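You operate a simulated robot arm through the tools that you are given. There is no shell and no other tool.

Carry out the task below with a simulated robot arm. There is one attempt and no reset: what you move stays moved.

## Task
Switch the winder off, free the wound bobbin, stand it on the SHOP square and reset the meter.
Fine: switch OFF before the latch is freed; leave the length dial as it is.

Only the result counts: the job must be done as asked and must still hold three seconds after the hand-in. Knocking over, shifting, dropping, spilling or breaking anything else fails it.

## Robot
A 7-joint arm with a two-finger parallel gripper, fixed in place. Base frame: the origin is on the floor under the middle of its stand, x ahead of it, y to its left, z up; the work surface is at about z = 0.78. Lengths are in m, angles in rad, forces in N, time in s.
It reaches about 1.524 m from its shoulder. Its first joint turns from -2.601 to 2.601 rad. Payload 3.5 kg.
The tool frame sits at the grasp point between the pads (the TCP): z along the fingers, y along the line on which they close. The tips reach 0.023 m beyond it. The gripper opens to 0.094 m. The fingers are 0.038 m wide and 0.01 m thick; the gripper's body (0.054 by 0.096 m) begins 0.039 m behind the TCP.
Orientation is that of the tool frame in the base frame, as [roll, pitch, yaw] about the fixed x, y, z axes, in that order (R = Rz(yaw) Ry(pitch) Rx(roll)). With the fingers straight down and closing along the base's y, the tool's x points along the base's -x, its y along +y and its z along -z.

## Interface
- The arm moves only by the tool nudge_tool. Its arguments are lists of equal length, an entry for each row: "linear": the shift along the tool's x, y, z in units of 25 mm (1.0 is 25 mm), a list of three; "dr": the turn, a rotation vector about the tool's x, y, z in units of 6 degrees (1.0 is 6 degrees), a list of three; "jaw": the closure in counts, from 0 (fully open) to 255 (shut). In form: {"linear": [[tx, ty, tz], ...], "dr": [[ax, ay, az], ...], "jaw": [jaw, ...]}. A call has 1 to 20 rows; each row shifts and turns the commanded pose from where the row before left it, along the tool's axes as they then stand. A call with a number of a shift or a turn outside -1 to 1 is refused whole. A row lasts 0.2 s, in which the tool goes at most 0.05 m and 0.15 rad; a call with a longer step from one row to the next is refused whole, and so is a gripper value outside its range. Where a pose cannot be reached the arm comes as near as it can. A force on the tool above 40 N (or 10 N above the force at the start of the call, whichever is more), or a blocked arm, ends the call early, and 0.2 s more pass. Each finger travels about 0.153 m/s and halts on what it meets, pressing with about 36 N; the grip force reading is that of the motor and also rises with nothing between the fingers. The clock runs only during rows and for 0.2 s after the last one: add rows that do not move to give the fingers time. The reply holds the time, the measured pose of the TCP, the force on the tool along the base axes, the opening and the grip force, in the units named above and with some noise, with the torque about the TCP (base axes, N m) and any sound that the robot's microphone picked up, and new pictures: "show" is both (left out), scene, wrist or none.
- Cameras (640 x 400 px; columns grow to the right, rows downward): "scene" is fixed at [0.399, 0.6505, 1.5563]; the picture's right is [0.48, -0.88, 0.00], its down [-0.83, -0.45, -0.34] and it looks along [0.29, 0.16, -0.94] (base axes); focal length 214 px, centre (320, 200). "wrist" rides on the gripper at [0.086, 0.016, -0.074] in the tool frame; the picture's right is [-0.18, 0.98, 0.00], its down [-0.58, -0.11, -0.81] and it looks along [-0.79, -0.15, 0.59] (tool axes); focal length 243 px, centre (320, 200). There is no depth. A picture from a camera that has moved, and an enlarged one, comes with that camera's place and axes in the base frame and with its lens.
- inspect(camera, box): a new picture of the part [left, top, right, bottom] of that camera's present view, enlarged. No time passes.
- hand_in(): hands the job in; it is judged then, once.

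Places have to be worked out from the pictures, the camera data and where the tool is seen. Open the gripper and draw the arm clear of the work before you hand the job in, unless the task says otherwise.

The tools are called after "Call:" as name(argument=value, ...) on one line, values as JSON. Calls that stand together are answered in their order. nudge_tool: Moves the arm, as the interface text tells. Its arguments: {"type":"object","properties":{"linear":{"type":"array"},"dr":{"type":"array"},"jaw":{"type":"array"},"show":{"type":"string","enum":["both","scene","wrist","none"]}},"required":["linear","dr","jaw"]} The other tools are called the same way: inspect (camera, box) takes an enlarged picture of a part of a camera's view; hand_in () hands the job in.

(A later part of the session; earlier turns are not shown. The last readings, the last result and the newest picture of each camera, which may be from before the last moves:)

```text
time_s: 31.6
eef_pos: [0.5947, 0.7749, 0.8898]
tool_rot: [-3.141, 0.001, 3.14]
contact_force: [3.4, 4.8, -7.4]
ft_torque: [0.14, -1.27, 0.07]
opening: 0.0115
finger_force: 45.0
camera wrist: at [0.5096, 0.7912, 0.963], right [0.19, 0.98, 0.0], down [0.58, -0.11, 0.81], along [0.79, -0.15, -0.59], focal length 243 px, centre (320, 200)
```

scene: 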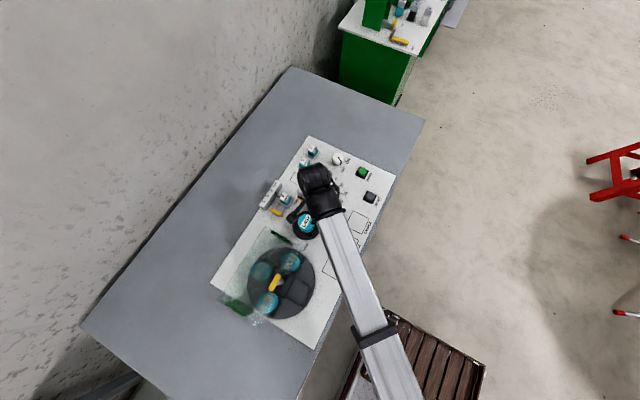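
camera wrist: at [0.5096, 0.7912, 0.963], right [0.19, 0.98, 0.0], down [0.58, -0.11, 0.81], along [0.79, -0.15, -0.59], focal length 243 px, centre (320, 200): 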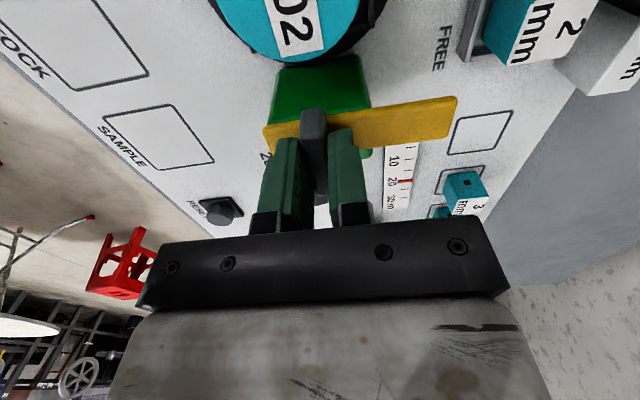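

The lever now points along +y to FREE, at 90°. I give a small extra nudge (≈4°) to see if a stop is reached.

Call:
nudge_tool(linear=[[0, 0, 0], [0, 0, 0]], dr=[[0, 0, 0.7], [0, 0, 0]], jaw=[240, 240], show="none")

```text
time_s: 32.2
eef_pos: [0.5956, 0.7745, 0.8896]
tool_rot: [-3.14, -0.001, 3.068]
contact_force: [0.2, -1.0, -7.5]
ft_torque: [-0.02, 0.53, 1.96]
opening: 0.0134
finger_force: 45.1
```

Torque jumped to ~2 N m: the stop is at 90°, so FREE is fully reached. I undo the extra turn, open gently and lift clear.

Call:
nudge_tool(linear=[[0, 0, 0], [0, 0, 0], [0, 0, 0], [0, 0, 0], [0, 0, -0.7], [0, 0, -1], [0, 0, -1], [0, 0, -1], [0, 0, 0]], dr=[[0, 0, -0.6], [0, 0, 0], [0, 0, 0], [0, 0, 0], [0, 0, 0], [0, 0, 0], [0, 0, 0], [0, 0, 0], [0, 0, 0]], jaw=[240, 180, 120, 120, 120, 120, 120, 120, 120])

```text
time_s: 34.2
eef_pos: [0.5966, 0.7764, 0.9829]
tool_rot: [-3.141, 0.0, 3.131]
contact_force: [0.0, 0.9, 0.8]
ft_torque: [0.0, -0.04, 0.0]
opening: 0.0499
finger_force: 0.1
camera wrist: at [0.51, 0.7934, 1.0559], right [0.19, 0.98, 0.0], down [0.58, -0.11, 0.81], along [0.79, -0.16, -0.59], focal length 243 px, centre (320, 200)
```

scene: 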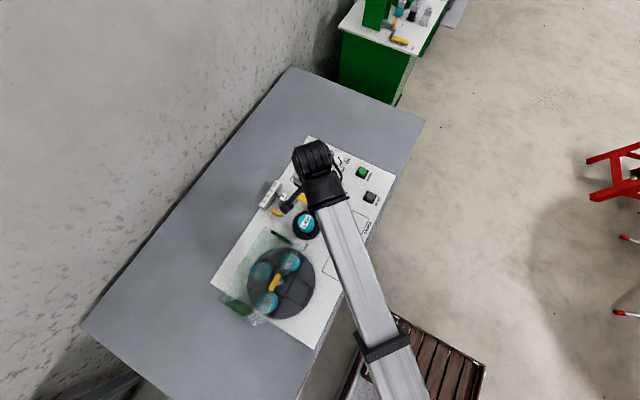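
wrist: 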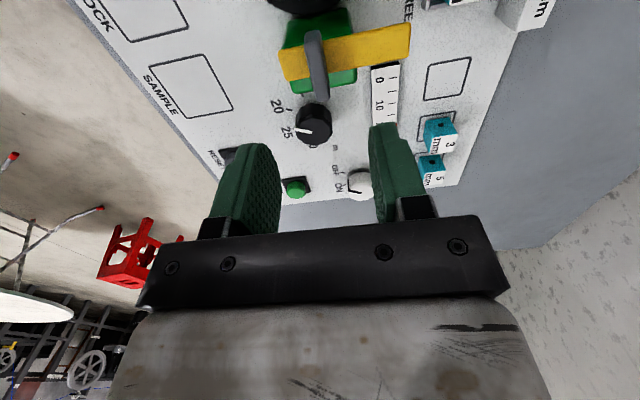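

The lever is at FREE. I move above the bobbin to measure it precisely with fully open jaws.

Call:
nudge_tool(linear=[[0.98, -0.03, 0], [0.98, -0.03, 0], [0.98, -0.03, 0], [0, 0, 0]], dr=[[0, 0, -0.1], [0, 0, 0], [0, 0, 0], [0, 0, 0]], jaw=[60, 0, 0, 0])

Call:
inspect(camera="wrist", box=[240, 0, 400, 100])

Call:
inspect(camera="scene", box=[280, 180, 344, 250])

```text
time_s: 35.2
eef_pos: [0.5231, 0.7742, 0.9808]
tool_rot: [3.141, 0.0, 3.14]
contact_force: [-0.1, 0.1, 0.1]
ft_torque: [0.01, 0.02, -0.03]
opening: 0.0942
finger_force: 0.1
camera wrist: at [0.4368, 0.7902, 1.055], right [0.18, 0.98, 0.0], down [0.58, -0.11, 0.81], along [0.79, -0.15, -0.59], focal length 243 px, centre (320, 200)
```

scene: 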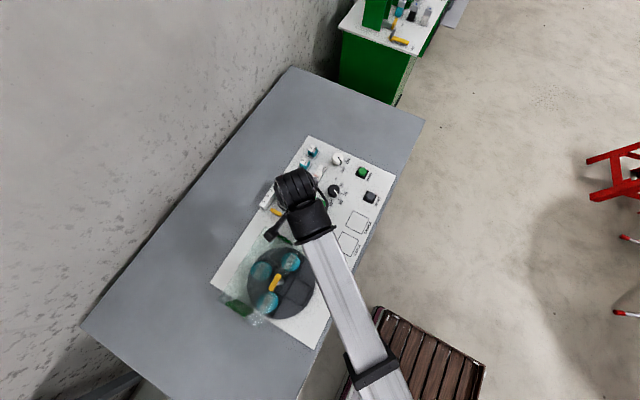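
wrist: 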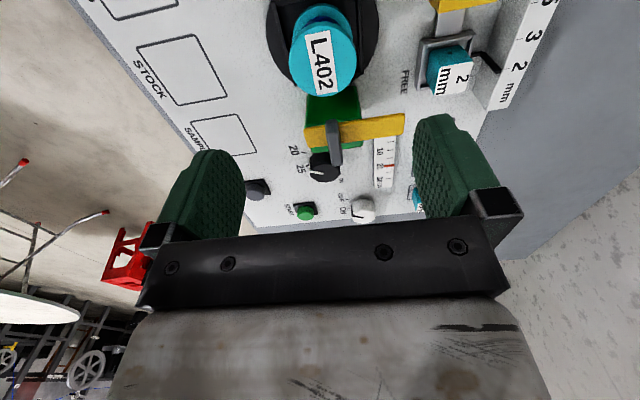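

```text
4.00 times, centred on (320, 50) of wrist
camera zoom: at [0.4368, 0.7902, 1.055], right [0.18, 0.98, 0.0], down [0.58, -0.11, 0.81], along [0.79, -0.15, -0.59], focal length 970 px, centre (320, 800)
```

zoom: 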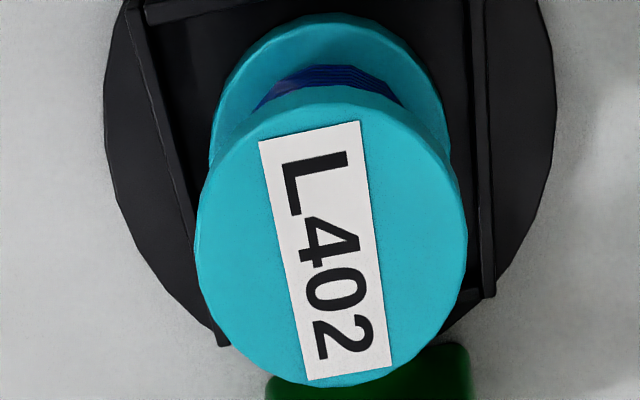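

```text
5.71 times, centred on (312, 215) of scene
camera zoom: at [0.399, 0.6505, 1.5563], right [0.48, -0.88, 0.0], down [-0.83, -0.45, -0.34], along [0.29, 0.16, -0.94], focal length 1226 px, centre (366, 114)
```

zoom: 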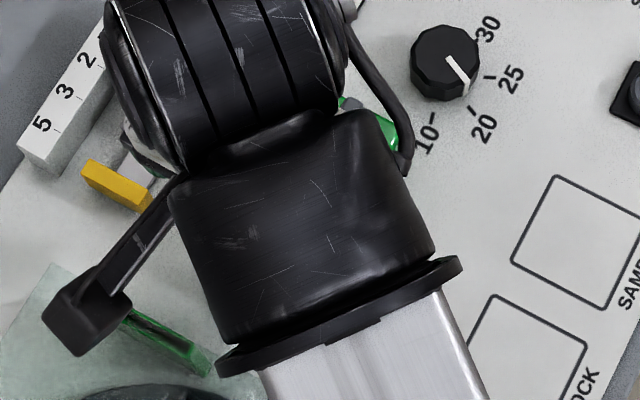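

The bobbin top centre is about (0.524, 0.776), z≈0.85, bottom ≈0.81. To keep the wrist camera away from the lid's tall green handle and the fingers off the lever bar, I turn to yaw −90° (camera on the −y side) with jaws at ~0.066 m, then check before descending.

Call:
nudge_tool(linear=[[-0.04, 0.08, 0], [0, 0, 0], [0, 0, 0], [0, 0, 0], [0, 0, 0], [0, 0, 0], [0, 0, 0], [0, 0, 0], [0, 0, 0], [0, 0, 0], [0, 0, 0], [0, 0, 0], [0, 0, 0], [0, 0, 0], [0, 0, 0], [0, 0, 0], [0, 0, 0.8], [0, 0, 0.8], [0, 0, 0]], dr=[[0, 0, 0], [0, 0, -1], [0, 0, -1], [0, 0, -1], [0, 0, -1], [0, 0, -1], [0, 0, -1], [0, 0, -1], [0, 0, -1], [0, 0, -1], [0, 0, -1], [0, 0, -1], [0, 0, -1], [0, 0, -1], [0, 0, -1], [0, 0, -1], [0, 0, 0], [0, 0, 0], [0, 0, 0]], jaw=[0, 30, 60, 78, 78, 78, 78, 78, 78, 78, 78, 78, 78, 78, 78, 78, 78, 78, 78])

Call:
inspect(camera="wrist", box=[220, 0, 420, 130])

```text
time_s: 39.2
eef_pos: [0.5234, 0.7758, 0.944]
tool_rot: [3.141, -0.001, -1.572]
contact_force: [0.0, -0.1, 0.8]
ft_torque: [-0.01, -0.03, 0.01]
opening: 0.0653
finger_force: 0.0
camera wrist: at [0.5073, 0.69, 1.0167], right [-0.98, 0.18, 0.0], down [0.11, 0.58, 0.81], along [0.15, 0.79, -0.59], focal length 243 px, centre (320, 200)
```

scene: 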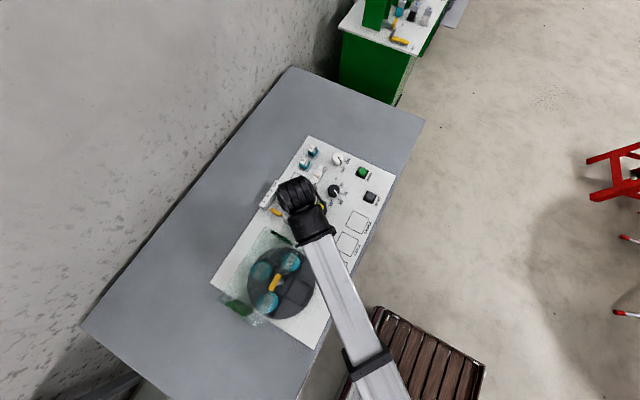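
wrist: 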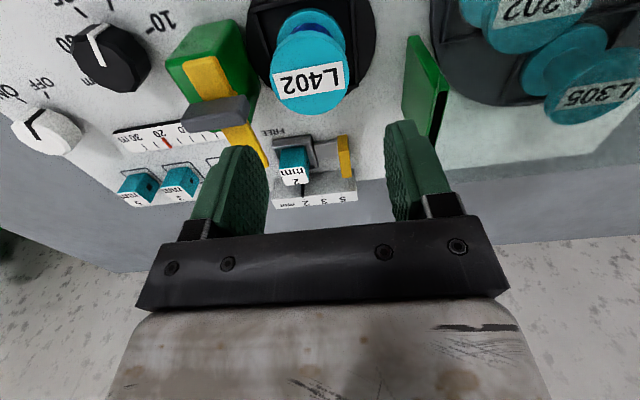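

```text
3.08 times, centred on (320, 65) of wrist
camera zoom: at [0.5073, 0.69, 1.0167], right [-0.98, 0.18, 0.0], down [0.11, 0.58, 0.81], along [0.15, 0.79, -0.59], focal length 746 px, centre (320, 615)
```

zoom: 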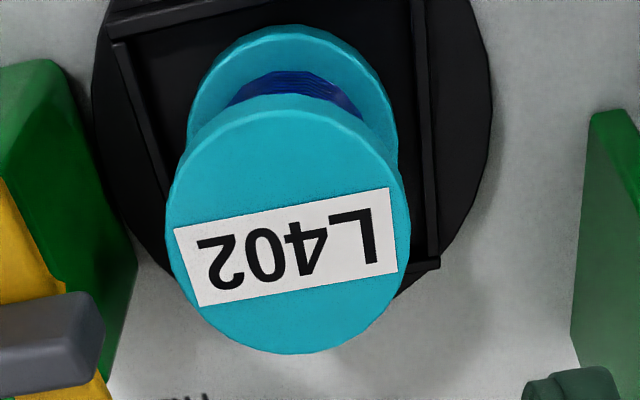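

Triangulating the two wrist views puts the bobbin top centre at (0.5305, 0.7755, 0.8345), flange Ø≈0.058, bottom ≈0.794. At yaw −90° the finger would pass too close to the lever bar, so I'll turn to yaw ≈140° (closing diagonally, camera clear of the lid handle), re-centring first.

Call:
nudge_tool(linear=[[0, -0.284, 0], [0, 0, 0], [0, 0, 0], [0, 0, 0], [0, 0, 0], [0, 0, 0], [0, 0, 0], [0, 0, 0], [0, 0, 0], [0, 0, 0], [0, 0, 0], [0, 0, 0], [0, 0, 0], [0, 0, 0], [0, 0, 0], [0, 0, 0], [0, 0, 0], [0, 0, 0], [0, 0, 0], [0, 0, 0]], dr=[[0, 0, 0], [0, 0, 1], [0, 0, 1], [0, 0, 1], [0, 0, 1], [0, 0, 1], [0, 0, 1], [0, 0, 1], [0, 0, 1], [0, 0, 1], [0, 0, 1], [0, 0, 1], [0, 0, 1], [0, 0, 1], [0, 0, 1], [0, 0, 1], [0, 0, 1], [0, 0, 1], [0, 0, 1], [0, 0, 1]], jaw=[60, 60, 60, 60, 60, 60, 60, 60, 60, 60, 60, 60, 60, 60, 60, 60, 60, 60, 60, 60], show="none")

Call:
nudge_tool(linear=[[0, 0, 0], [0, 0, 0], [0, 0, 0], [0, 0, 0]], dr=[[0, 0, 1], [0, 0, 1], [0, 0, 0.67], [0, 0, 0]], jaw=[60, 60, 60, 60])

Call:
inspect(camera="wrist", box=[220, 0, 420, 130])

```text
time_s: 43.4
eef_pos: [0.5303, 0.7748, 0.9413]
tool_rot: [-3.141, 0.001, 2.719]
contact_force: [-0.1, 0.1, -0.1]
ft_torque: [0.0, 0.01, 0.06]
opening: 0.072
finger_force: 0.0
```

```text
time_s: 44.4
eef_pos: [0.5304, 0.7739, 0.9439]
tool_rot: [3.141, -0.002, 2.441]
contact_force: [-0.3, 0.3, 0.1]
ft_torque: [0.0, -0.01, 0.0]
opening: 0.0717
finger_force: 0.1
camera wrist: at [0.4749, 0.8424, 1.0167], right [0.77, 0.63, 0.0], down [0.37, -0.46, 0.81], along [0.51, -0.62, -0.59], focal length 243 px, centre (320, 200)
```

scene: 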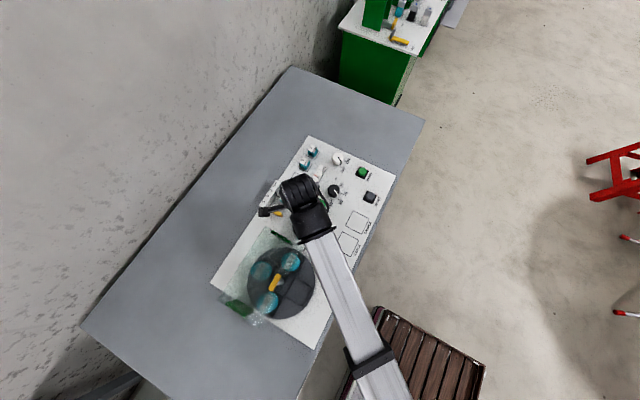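
wrist: 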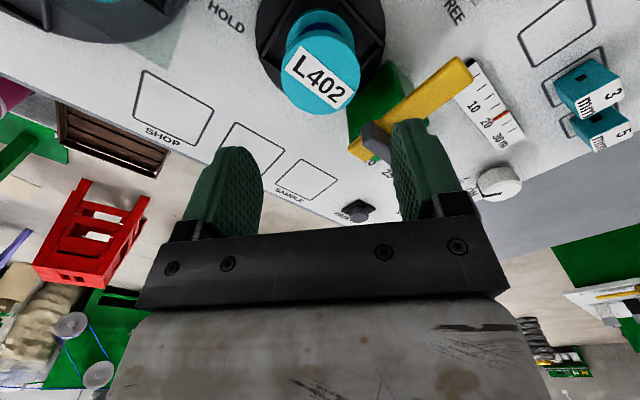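

```text
3.08 times, centred on (320, 65) of wrist
camera zoom: at [0.4749, 0.8424, 1.0167], right [0.77, 0.63, 0.0], down [0.37, -0.46, 0.81], along [0.51, -0.62, -0.59], focal length 746 px, centre (320, 615)
```

zoom: 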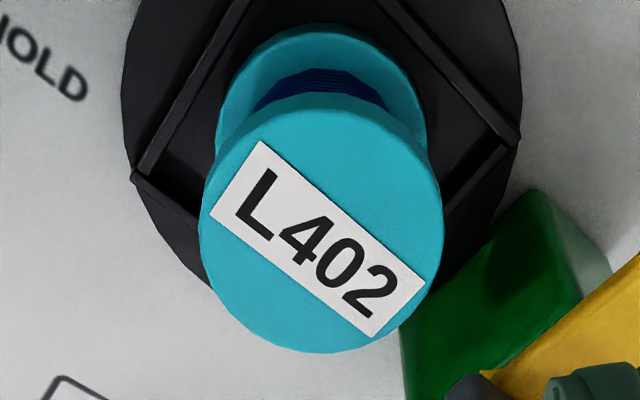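

The bobbin is centred between the fingers at this yaw with free space to the lever and block. I descend to TCP z≈0.840 (tips ≈0.817, above the frame ridge).

Call:
nudge_tool(linear=[[-0.07, 0, 0.8], [0, 0, 0.8], [0, 0, 0.8], [0, 0, 0.8], [0, 0, 0.5], [0, 0, 0.44], [0, 0, 0]], dr=[[0, 0, 0], [0, 0, 0], [0, 0, 0], [0, 0, 0], [0, 0, 0], [0, 0, 0], [0, 0, 0]], jaw=[60, 60, 60, 60, 60, 60, 60])

Call:
inspect(camera="wrist", box=[200, 60, 440, 240])

Call:
inspect(camera="scene", box=[260, 180, 340, 250])

```text
time_s: 46.0
eef_pos: [0.5316, 0.7745, 0.8393]
tool_rot: [3.14, 0.001, 2.444]
contact_force: [0.3, 0.3, -0.4]
ft_torque: [0.01, -0.04, -0.01]
opening: 0.0721
finger_force: 0.0
camera wrist: at [0.4762, 0.8426, 0.9131], right [0.77, 0.63, 0.0], down [0.37, -0.46, 0.81], along [0.51, -0.62, -0.59], focal length 243 px, centre (320, 200)
```

scene: 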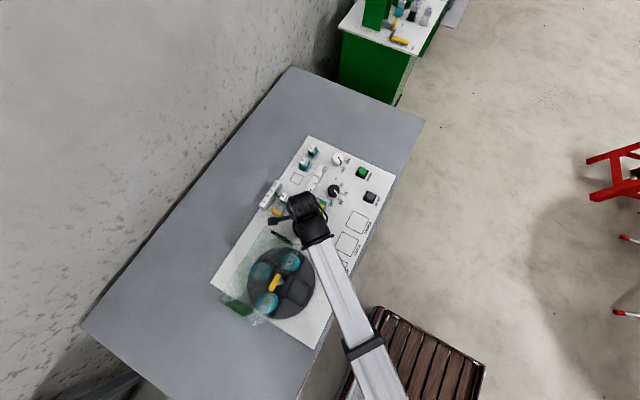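
wrist: 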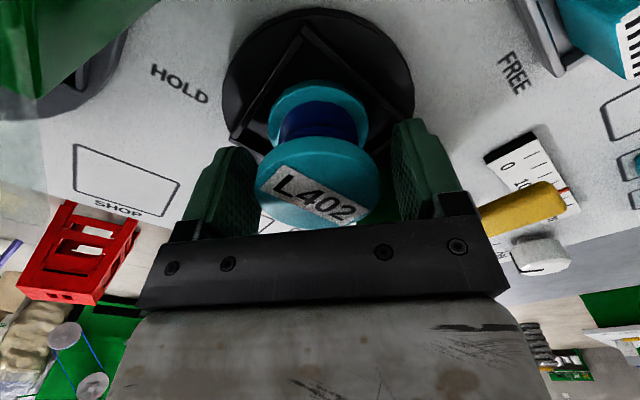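

```text
2.22 times, centred on (320, 150) of wrist
camera zoom: at [0.4762, 0.8426, 0.9131], right [0.77, 0.63, 0.0], down [0.37, -0.46, 0.81], along [0.51, -0.62, -0.59], focal length 539 px, centre (320, 311)
```

zoom: 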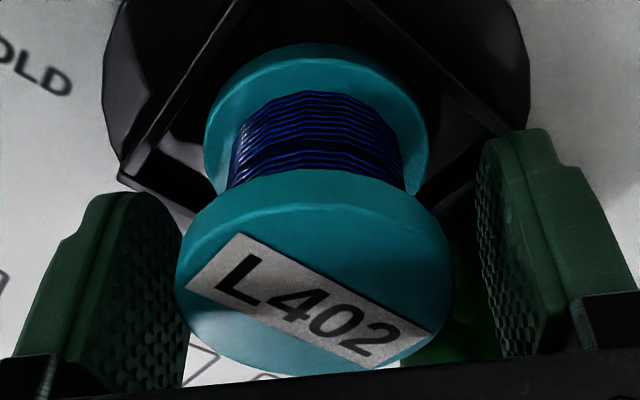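

```text
5.71 times, centred on (300, 215) of scene
camera zoom: at [0.399, 0.6505, 1.5563], right [0.48, -0.88, 0.0], down [-0.83, -0.45, -0.34], along [0.29, 0.16, -0.94], focal length 1226 px, centre (434, 114)
```

zoom: 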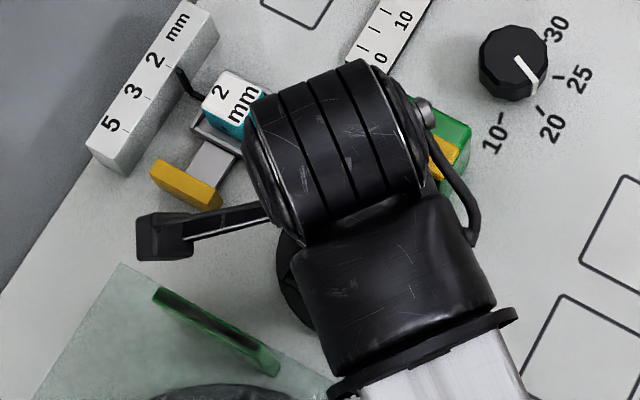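

No contact, bobbin well between the fingers. I close the jaws on the top flange.

Call:
nudge_tool(linear=[[0, 0, 0], [0, 0, 0], [0, 0, 0], [0, 0, 0], [0, 0, 0], [0, 0, 0]], dr=[[0, 0, 0], [0, 0, 0], [0, 0, 0], [0, 0, 0], [0, 0, 0], [0, 0, 0]], jaw=[75, 90, 110, 140, 160, 160])

Call:
inspect(camera="wrist", box=[200, 60, 440, 240])

```text
time_s: 47.4
eef_pos: [0.5326, 0.7748, 0.8405]
tool_rot: [-3.142, -0.001, 2.444]
contact_force: [-0.9, -0.5, 1.0]
ft_torque: [0.03, -0.04, 0.0]
opening: 0.0543
finger_force: 35.8
camera wrist: at [0.4762, 0.8426, 0.9131], right [0.77, 0.63, 0.0], down [0.38, -0.46, 0.81], along [0.51, -0.62, -0.59], focal length 243 px, centre (320, 200)
```

scene: 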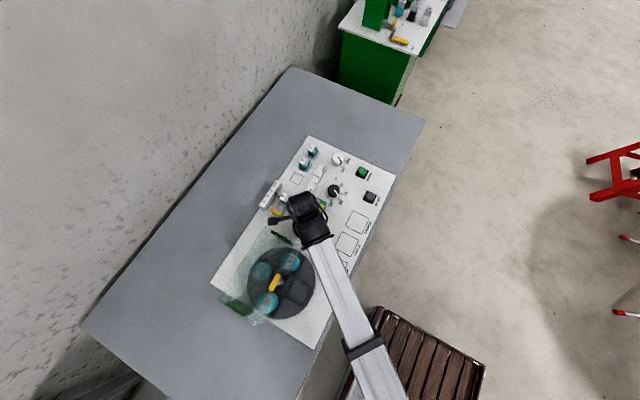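
wrist: 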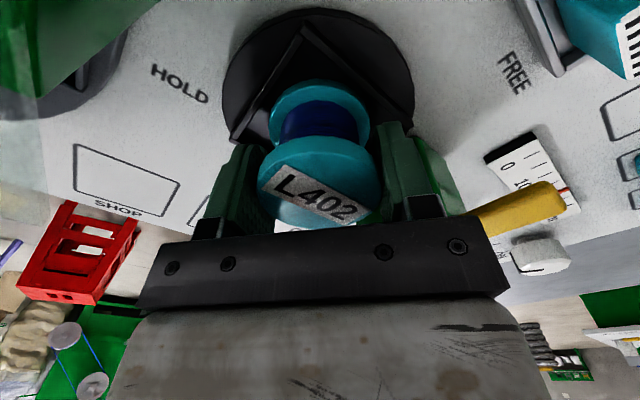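

```text
2.22 times, centred on (320, 150) of wrist
camera zoom: at [0.4762, 0.8426, 0.9131], right [0.77, 0.63, 0.0], down [0.38, -0.46, 0.81], along [0.51, -0.62, -0.59], focal length 539 px, centre (320, 311)
```

zoom: 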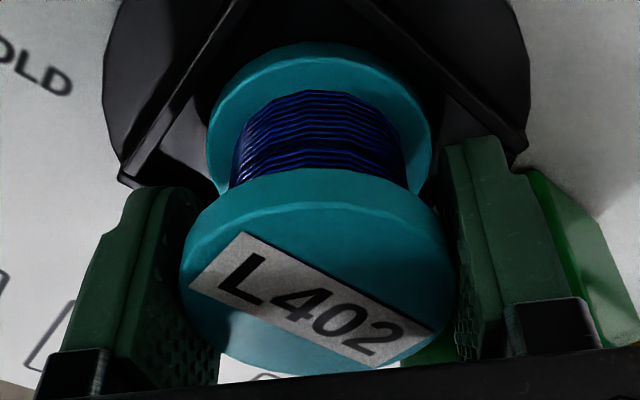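

Gripped at 0.0543 m with 36 N and no side load. I lift slowly by 20 mm first and check that the bobbin comes along freely.

Call:
nudge_tool(linear=[[0, 0, 0], [0, 0, -0.2], [0, 0, -0.3], [0, 0, -0.3], [0, 0, 0]], dr=[[0, 0, 0], [0, 0, 0], [0, 0, 0], [0, 0, 0], [0, 0, 0]], jaw=[180, 180, 180, 180, 180])

Call:
inspect(camera="wrist", box=[200, 60, 440, 240])

```text
time_s: 48.6
eef_pos: [0.5307, 0.7742, 0.8591]
tool_rot: [-3.141, -0.001, 2.444]
contact_force: [0.6, -0.1, -0.6]
ft_torque: [0.0, -0.02, 0.0]
opening: 0.0535
finger_force: 35.9
camera wrist: at [0.4764, 0.8429, 0.9327], right [0.77, 0.63, 0.0], down [0.38, -0.46, 0.81], along [0.51, -0.62, -0.59], focal length 243 px, centre (320, 200)
```

scene: 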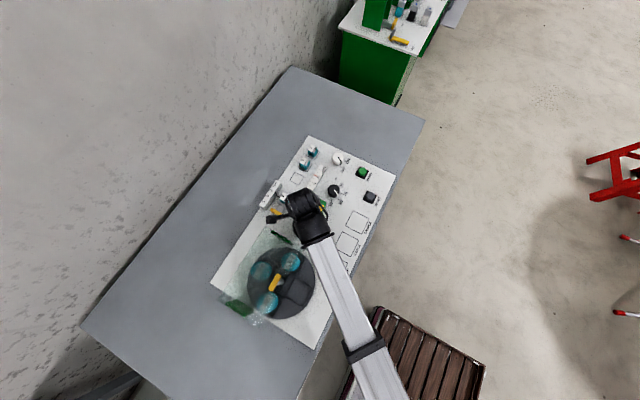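
wrist: 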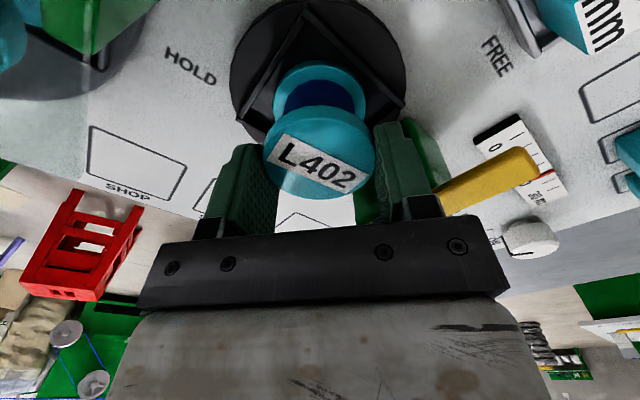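

```text
2.22 times, centred on (320, 150) of wrist
camera zoom: at [0.4764, 0.8429, 0.9327], right [0.77, 0.63, 0.0], down [0.38, -0.46, 0.81], along [0.51, -0.62, -0.59], focal length 539 px, centre (320, 311)
```

zoom: 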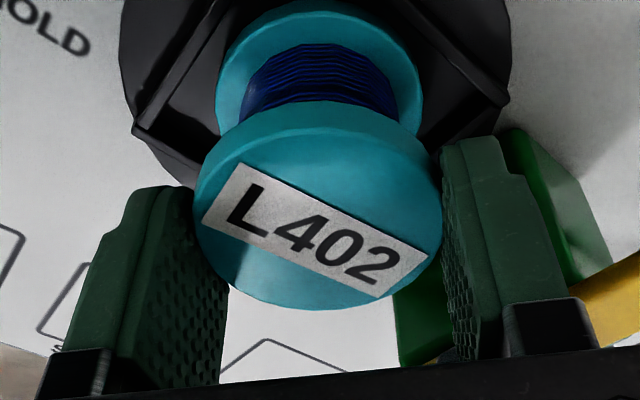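

The bobbin stayed put: the flange top still reads z≈0.840, so the fingers slid up its rim. I reopen slightly, go down a little deeper (TCP ≈0.833), re-grip and lift only 4 mm to read the pull force.

Call:
nudge_tool(linear=[[0, 0, 0], [0, 0, 0], [0, 0, 0.5], [0, 0, 0.5], [0, 0, 0], [0, 0, 0], [0, 0, 0], [0, 0, 0]], dr=[[0, 0, 0], [0, 0, 0], [0, 0, 0], [0, 0, 0], [0, 0, 0], [0, 0, 0], [0, 0, 0], [0, 0, 0]], jaw=[100, 70, 70, 70, 70, 110, 180, 255])

Call:
nudge_tool(linear=[[0, 0, 0], [0, 0, -0.08], [0, 0, -0.08], [0, 0, 0]], dr=[[0, 0, 0], [0, 0, 0], [0, 0, 0], [0, 0, 0]], jaw=[255, 255, 255, 255])

Call:
inspect(camera="wrist", box=[200, 60, 440, 240])

```text
time_s: 50.4
eef_pos: [0.5306, 0.7737, 0.834]
tool_rot: [3.14, -0.001, 2.443]
contact_force: [-0.1, 1.0, -0.3]
ft_torque: [0.03, -0.04, 0.0]
opening: 0.0536
finger_force: 35.9
camera wrist: at [0.4747, 0.8416, 0.9083], right [0.77, 0.63, 0.0], down [0.37, -0.46, 0.81], along [0.51, -0.62, -0.59], focal length 243 px, centre (320, 200)
```

scene: 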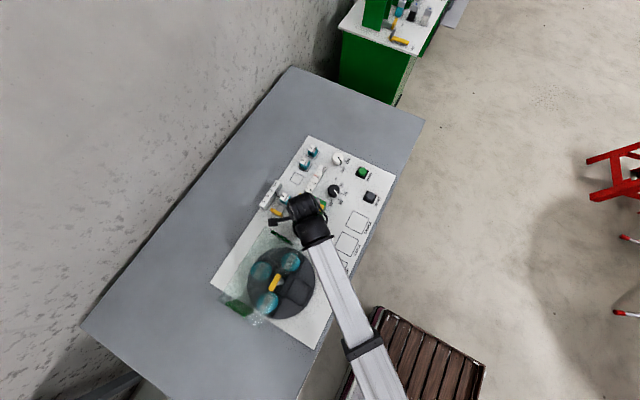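
wrist: 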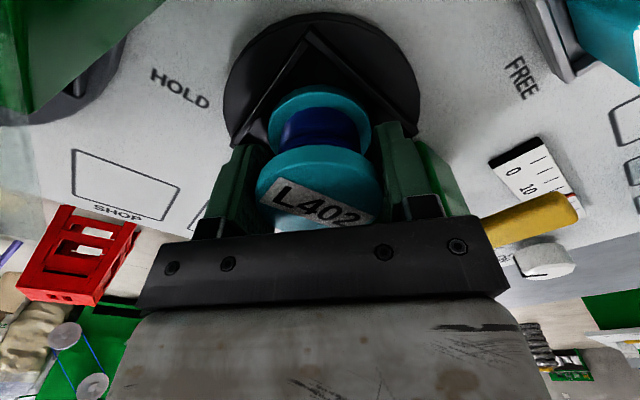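

```text
time_s: 51.4
eef_pos: [0.5303, 0.7737, 0.8377]
tool_rot: [-3.141, -0.001, 2.444]
contact_force: [0.0, 1.0, -1.5]
ft_torque: [0.01, 0.01, 0.02]
opening: 0.0536
finger_force: 36.3
camera wrist: at [0.475, 0.8413, 0.9117], right [0.77, 0.63, 0.0], down [0.38, -0.46, 0.81], along [0.51, -0.62, -0.59], focal length 243 px, centre (320, 200)
```

scene: 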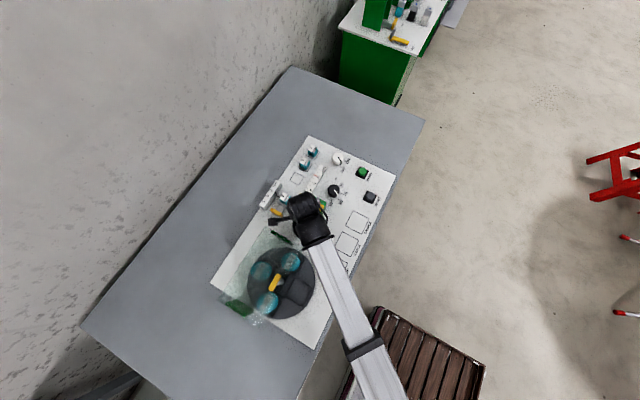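
wrist: 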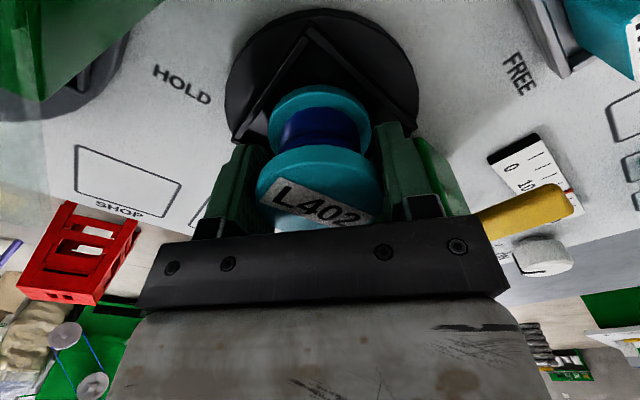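

```text
2.22 times, centred on (320, 150) of wrist
camera zoom: at [0.475, 0.8413, 0.9117], right [0.77, 0.63, 0.0], down [0.38, -0.46, 0.81], along [0.51, -0.62, -0.59], focal length 539 px, centre (320, 311)
```

zoom: 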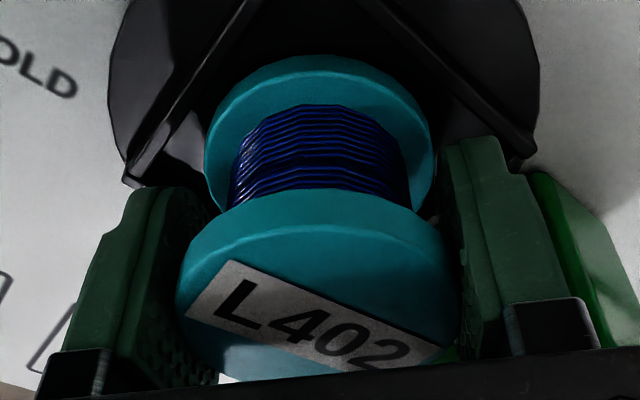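

Now the bobbin appears to move with the fingers (same place in the gripper view, −1.5 N load). I continue lifting in small steps and check again.

Call:
nudge_tool(linear=[[0, 0, -0.1], [0, 0, -0.1], [0, 0, -0.1], [0, 0, -0.1], [0, 0, 0]], dr=[[0, 0, 0], [0, 0, 0], [0, 0, 0], [0, 0, 0], [0, 0, 0]], jaw=[255, 255, 255, 255, 255])

Call:
inspect(camera="wrist", box=[200, 60, 440, 240])

```text
time_s: 52.6
eef_pos: [0.531, 0.7728, 0.8485]
tool_rot: [3.141, -0.001, 2.443]
contact_force: [0.4, -0.1, -1.5]
ft_torque: [0.01, 0.0, 0.03]
opening: 0.0536
finger_force: 35.7
camera wrist: at [0.4757, 0.8413, 0.9214], right [0.77, 0.63, 0.0], down [0.38, -0.46, 0.81], along [0.51, -0.62, -0.59], focal length 243 px, centre (320, 200)
```

scene: 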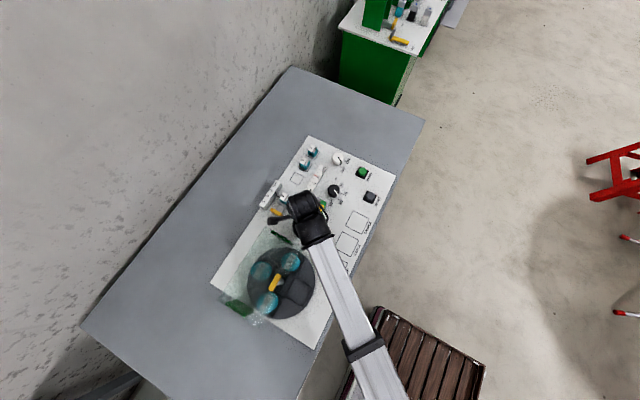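
wrist: 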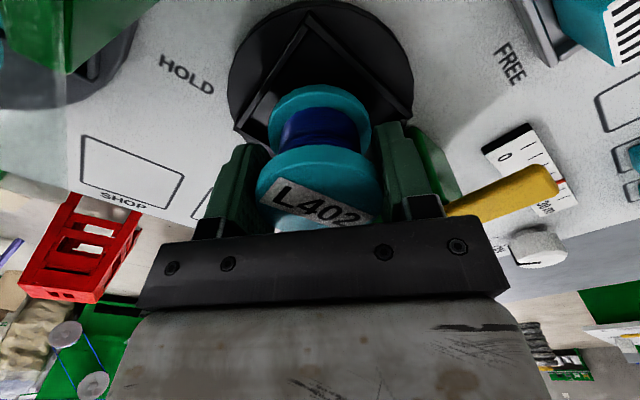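

```text
2.22 times, centred on (320, 150) of wrist
camera zoom: at [0.4757, 0.8413, 0.9214], right [0.77, 0.63, 0.0], down [0.38, -0.46, 0.81], along [0.51, -0.62, -0.59], focal length 539 px, centre (320, 311)
```

zoom: 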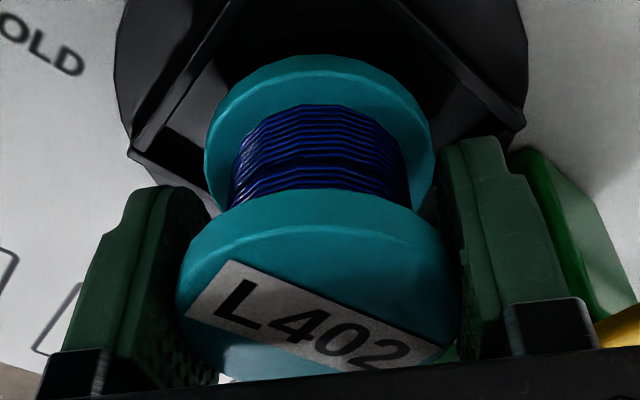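

The bobbin is lifting cleanly. I raise it slowly to about TCP z=0.94.

Call:
nudge_tool(linear=[[0, 0, -0.2], [0, 0, -0.3], [0, 0, -0.4], [0, 0, -0.4], [0, 0, -0.4], [0, 0, -0.4], [0, 0, -0.4], [0, 0, -0.4], [0, 0, -0.4], [0, 0, -0.3], [0, 0, -0.1], [0, 0, 0]], dr=[[0, 0, 0], [0, 0, 0], [0, 0, 0], [0, 0, 0], [0, 0, 0], [0, 0, 0], [0, 0, 0], [0, 0, 0], [0, 0, 0], [0, 0, 0], [0, 0, 0], [0, 0, 0]], jaw=[255, 255, 255, 255, 255, 255, 255, 255, 255, 255, 255, 255])

```text
time_s: 55.2
eef_pos: [0.5313, 0.7732, 0.9392]
tool_rot: [-3.141, 0.0, 2.444]
contact_force: [-0.1, -0.4, -2.1]
ft_torque: [0.02, -0.04, 0.0]
opening: 0.0539
finger_force: 35.9
camera wrist: at [0.4766, 0.8419, 1.0141], right [0.77, 0.63, 0.0], down [0.38, -0.46, 0.81], along [0.51, -0.62, -0.59], focal length 243 px, centre (320, 200)
```

scene: 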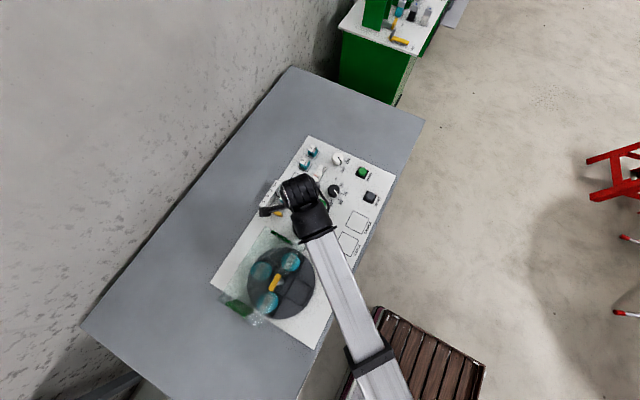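
wrist: 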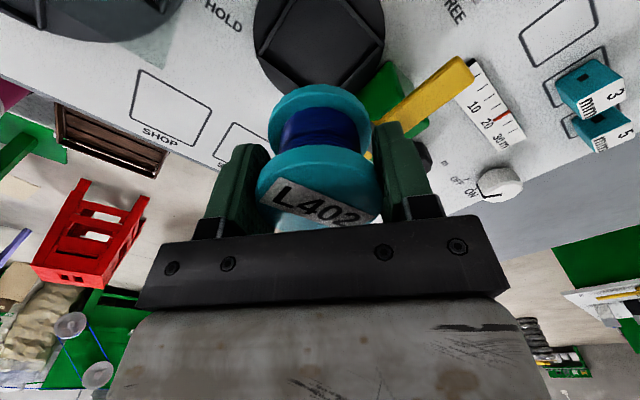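

The bobbin hangs level. I rotate back to neutral yaw, then carry it along −y, clear of the lid.

Call:
nudge_tool(linear=[[0, 0, 0], [0, 0, 0], [0, 0, 0], [0, 0, 0], [0, 0, 0], [0, 0, 0], [0, 0, 0], [0, 0, 0], [0, 0, 0], [0, 0, 0], [0, 0, 0]], dr=[[0, 0, -0.4], [0, 0, -0.7], [0, 0, -0.7], [0, 0, -0.7], [0, 0, -0.7], [0, 0, -0.7], [0, 0, -0.7], [0, 0, -0.7], [0, 0, -0.7], [0, 0, -0.66], [0, 0, 0]], jaw=[255, 255, 255, 255, 255, 255, 255, 255, 255, 255, 255], show="none")

Call:
nudge_tool(linear=[[0, -0.2, 0], [0, -0.4, 0], [0, -0.5, 0], [0, -0.5, 0], [0, -0.5, 0], [0, -0.5, 0], [0, -0.5, 0], [0, -0.5, 0], [0, -0.5, 0], [0, -0.5, 0], [0, -0.5, 0], [0, -0.5, 0], [0, -0.4, 0], [0, -0.14, 0], [0, 0, 0]], dr=[[0, 0, 0], [0, 0, 0], [0, 0, 0], [0, 0, 0], [0, 0, 0], [0, 0, 0], [0, 0, 0], [0, 0, 0], [0, 0, 0], [0, 0, 0], [0, 0, 0], [0, 0, 0], [0, 0, 0], [0, 0, 0], [0, 0, 0]], jaw=[255, 255, 255, 255, 255, 255, 255, 255, 255, 255, 255, 255, 255, 255, 255])

```text
time_s: 57.6
eef_pos: [0.5316, 0.7747, 0.9405]
tool_rot: [-3.14, 0.001, -3.141]
contact_force: [-0.1, 0.0, -2.2]
ft_torque: [0.03, 0.0, 0.01]
opening: 0.0536
finger_force: 36.1
```

```text
time_s: 60.8
eef_pos: [0.5311, 0.6205, 0.9407]
tool_rot: [-3.141, -0.001, 3.141]
contact_force: [-0.1, -0.9, -1.5]
ft_torque: [0.01, 0.02, 0.01]
opening: 0.0537
finger_force: 36.3
camera wrist: at [0.445, 0.6365, 1.0144], right [0.19, 0.98, 0.0], down [0.58, -0.11, 0.81], along [0.79, -0.15, -0.59], focal length 243 px, centre (320, 200)
```

scene: 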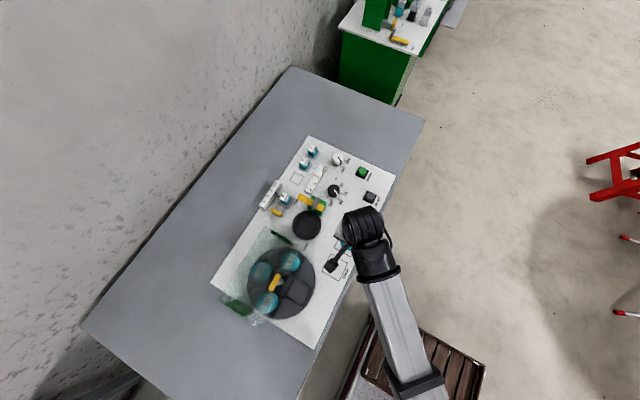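
wrist: 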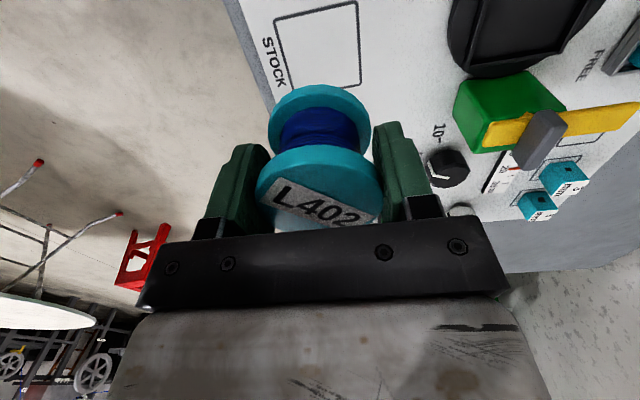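

STOCK square's position confirms the map (0.533, 0.619). I now move −x to bring the bobbin above SHOP at (0.446, 0.620).

Call:
nudge_tool(linear=[[0.2, 0, 0], [0.4, 0, 0], [0.5, 0, 0], [0.5, 0, 0], [0.5, 0, 0], [0.5, 0, 0], [0.5, 0, 0], [0.25, 0, 0], [0, 0, 0.4], [0, 0, 0.5], [0, 0, 0.5], [0, 0, 0.4], [0, 0, 0]], dr=[[0, 0, 0], [0, 0, 0], [0, 0, 0], [0, 0, 0], [0, 0, 0], [0, 0, 0], [0, 0, 0], [0, 0, 0], [0, 0, 0], [0, 0, 0], [0, 0, 0], [0, 0, 0], [0, 0, 0]], jaw=[255, 255, 255, 255, 255, 255, 255, 255, 255, 255, 255, 255, 255])

Call:
inspect(camera="wrist", box=[200, 0, 440, 150])

Call:
inspect(camera="scene", box=[290, 220, 390, 300])

```text
time_s: 63.6
eef_pos: [0.449, 0.6205, 0.8938]
tool_rot: [3.141, 0.0, 3.14]
contact_force: [-0.2, -0.4, -1.7]
ft_torque: [0.0, -0.02, 0.0]
opening: 0.0537
finger_force: 35.7
camera wrist: at [0.3627, 0.6367, 0.9682], right [0.19, 0.98, 0.0], down [0.58, -0.11, 0.81], along [0.79, -0.15, -0.59], focal length 243 px, centre (320, 200)
```

scene: 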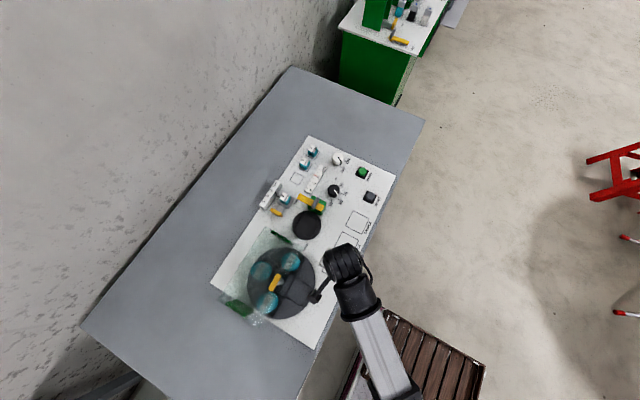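
wrist: 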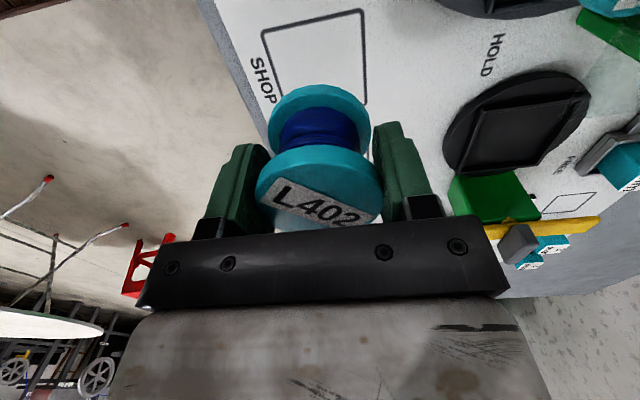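

```text
2.67 times, centred on (320, 75) of wrist
camera zoom: at [0.3627, 0.6367, 0.9682], right [0.19, 0.98, 0.0], down [0.58, -0.11, 0.81], along [0.79, -0.15, -0.59], focal length 647 px, centre (320, 533)
```

zoom: 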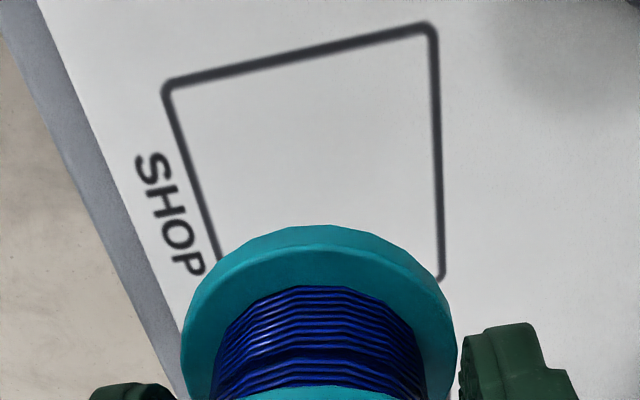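

```text
5.00 times, centred on (340, 260) of scene
camera zoom: at [0.399, 0.6505, 1.5563], right [0.48, -0.88, 0.0], down [-0.83, -0.45, -0.34], along [0.29, 0.16, -0.94], focal length 1072 px, centre (220, -100)
```

zoom: 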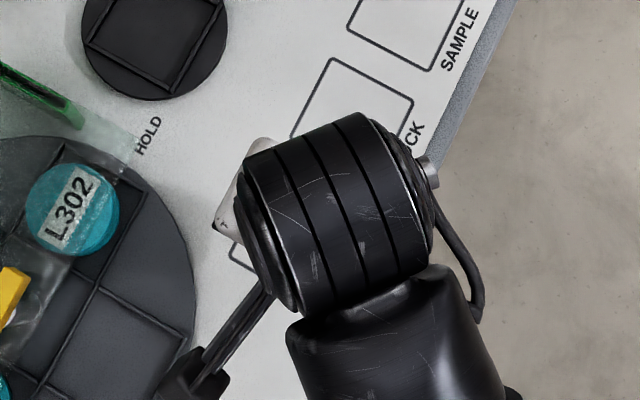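

SHOP square spans x 0.4165–0.479, y 0.589–0.652 (centre (0.448, 0.6205)); the bobbin is right above it. I lower slowly to just above expected contact.

Call:
nudge_tool(linear=[[0.03, 0, 0.3], [0, 0, 0.4], [0, 0, 0.4], [0, 0, 0.4], [0, 0, 0.4], [0, 0, 0.3], [0, 0, 0]], dr=[[0, 0, 0], [0, 0, 0], [0, 0, 0], [0, 0, 0], [0, 0, 0], [0, 0, 0], [0, 0, 0]], jaw=[255, 255, 255, 255, 255, 255, 255])

Call:
inspect(camera="wrist", box=[200, 30, 440, 180])

```text
time_s: 65.2
eef_pos: [0.4464, 0.6209, 0.8396]
tool_rot: [-3.141, 0.0, 3.139]
contact_force: [0.1, -0.5, -1.4]
ft_torque: [0.01, 0.0, 0.05]
opening: 0.0539
finger_force: 36.3
camera wrist: at [0.3611, 0.6373, 0.9137], right [0.19, 0.98, 0.0], down [0.58, -0.11, 0.81], along [0.79, -0.15, -0.59], focal length 243 px, centre (320, 200)
```

scene: 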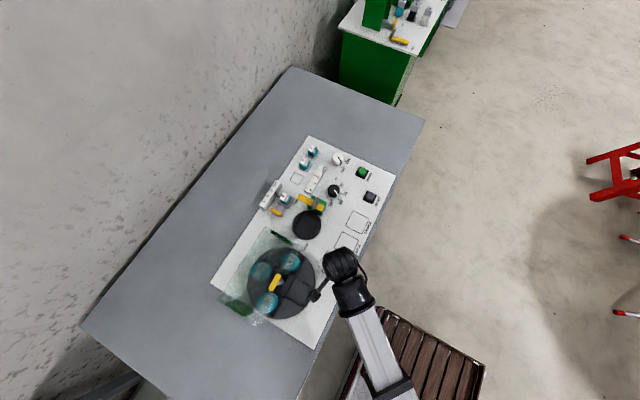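
wrist: 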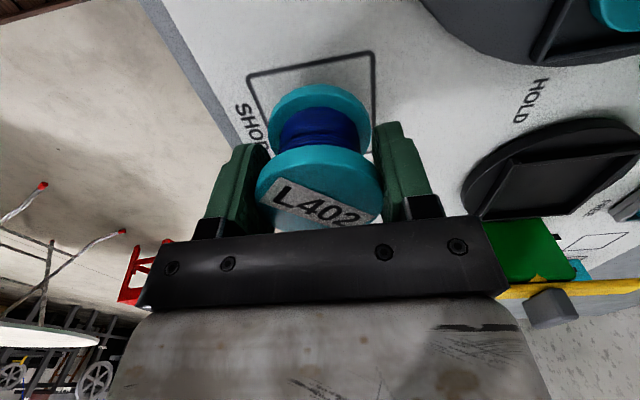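

```text
2.67 times, centred on (320, 105) of wrist
camera zoom: at [0.3611, 0.6373, 0.9137], right [0.19, 0.98, 0.0], down [0.58, -0.11, 0.81], along [0.79, -0.15, -0.59], focal length 647 px, centre (320, 453)
```

zoom: 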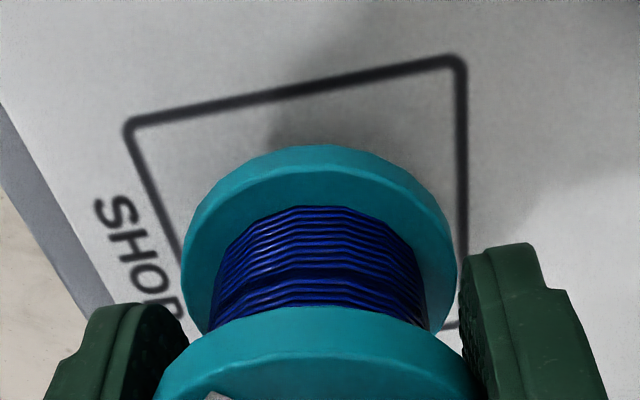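

The bobbin's base is still about 12 mm above the board, well inside the outline. I continue down in finer steps, watching the force.

Call:
nudge_tool(linear=[[0, 0, 0.15], [0, 0, 0.15], [0, 0, 0.1], [0, 0, 0]], dr=[[0, 0, 0], [0, 0, 0], [0, 0, 0], [0, 0, 0]], jaw=[255, 255, 255, 255], show="wrist")

Call:
nudge_tool(linear=[[0, 0, 0.06], [0, 0, 0]], dr=[[0, 0, 0], [0, 0, 0]], jaw=[255, 255], show="none")

```text
time_s: 66.2
eef_pos: [0.4473, 0.6217, 0.831]
tool_rot: [-3.141, 0.001, 3.14]
contact_force: [0.2, 0.2, -1.9]
ft_torque: [0.01, 0.0, 0.01]
opening: 0.0537
finger_force: 36.0
camera wrist: at [0.3607, 0.6384, 0.9051], right [0.19, 0.98, 0.0], down [0.58, -0.11, 0.81], along [0.79, -0.15, -0.59], focal length 243 px, centre (320, 200)
```

wrist: 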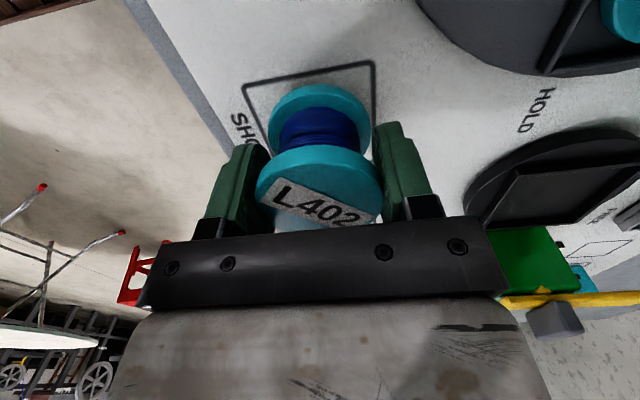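

```text
time_s: 66.8
eef_pos: [0.4465, 0.6215, 0.8306]
tool_rot: [-3.141, 0.0, 3.141]
contact_force: [0.2, 0.2, -1.8]
ft_torque: [0.02, -0.01, 0.0]
opening: 0.0537
finger_force: 36.7
```

Still only the bobbin's own weight on the tool (−1.8 N). I keep stepping down 1–1.5 mm at a time.

Call:
nudge_tool(linear=[[0, 0, 0.06], [0, 0, 0]], dr=[[0, 0, 0], [0, 0, 0]], jaw=[255, 255], show="none")

Call:
nudge_tool(linear=[[0, 0, 0.04], [0, 0, 0]], dr=[[0, 0, 0], [0, 0, 0]], jaw=[255, 255], show="wrist")

Call:
inspect(camera="wrist", box=[200, 30, 440, 180])

```text
time_s: 67.4
eef_pos: [0.447, 0.6208, 0.8286]
tool_rot: [-3.141, -0.002, 3.14]
contact_force: [-0.2, 1.0, -1.3]
ft_torque: [0.01, 0.02, -0.02]
opening: 0.0537
finger_force: 36.2
```

```text
time_s: 68.0
eef_pos: [0.4454, 0.621, 0.8268]
tool_rot: [-3.141, 0.0, 3.14]
contact_force: [0.6, 0.4, -2.3]
ft_torque: [0.01, -0.01, -0.02]
opening: 0.0537
finger_force: 36.1
camera wrist: at [0.3598, 0.6368, 0.9008], right [0.19, 0.98, 0.0], down [0.58, -0.11, 0.81], along [0.79, -0.15, -0.59], focal length 243 px, centre (320, 200)
```

wrist: 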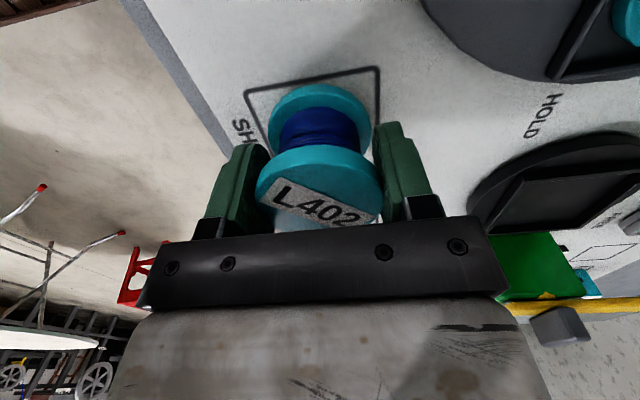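

```text
2.67 times, centred on (320, 105) of wrist
camera zoom: at [0.3598, 0.6368, 0.9008], right [0.19, 0.98, 0.0], down [0.58, -0.11, 0.81], along [0.79, -0.15, -0.59], focal length 647 px, centre (320, 453)
```

zoom: 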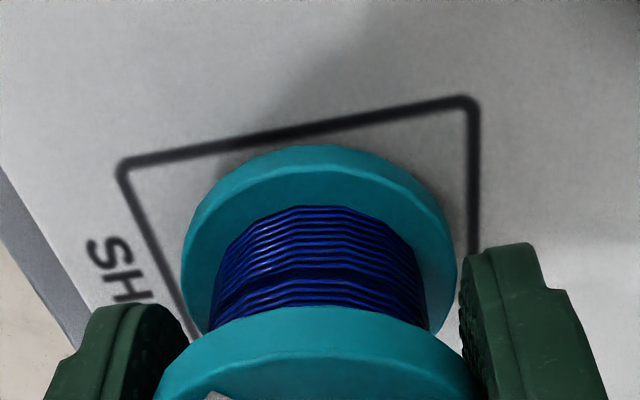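

The base rim now projects essentially at board level; no contact force yet. I keep lowering 1 mm at a time until the force turns positive.

Call:
nudge_tool(linear=[[0, 0, 0.04], [0, 0, 0]], dr=[[0, 0, 0], [0, 0, 0]], jaw=[255, 255], show="none")

Call:
nudge_tool(linear=[[0, 0, 0.04], [0, 0, 0]], dr=[[0, 0, 0], [0, 0, 0]], jaw=[255, 255], show="none")

```text
time_s: 68.6
eef_pos: [0.4467, 0.6209, 0.8256]
tool_rot: [3.14, -0.001, 3.14]
contact_force: [0.0, 0.0, -1.8]
ft_torque: [0.01, -0.01, 0.01]
opening: 0.0537
finger_force: 36.1
```

```text
time_s: 69.2
eef_pos: [0.4463, 0.6209, 0.8247]
tool_rot: [3.141, -0.001, -3.141]
contact_force: [0.5, -0.1, -1.3]
ft_torque: [0.01, -0.04, -0.01]
opening: 0.0538
finger_force: 36.4
```

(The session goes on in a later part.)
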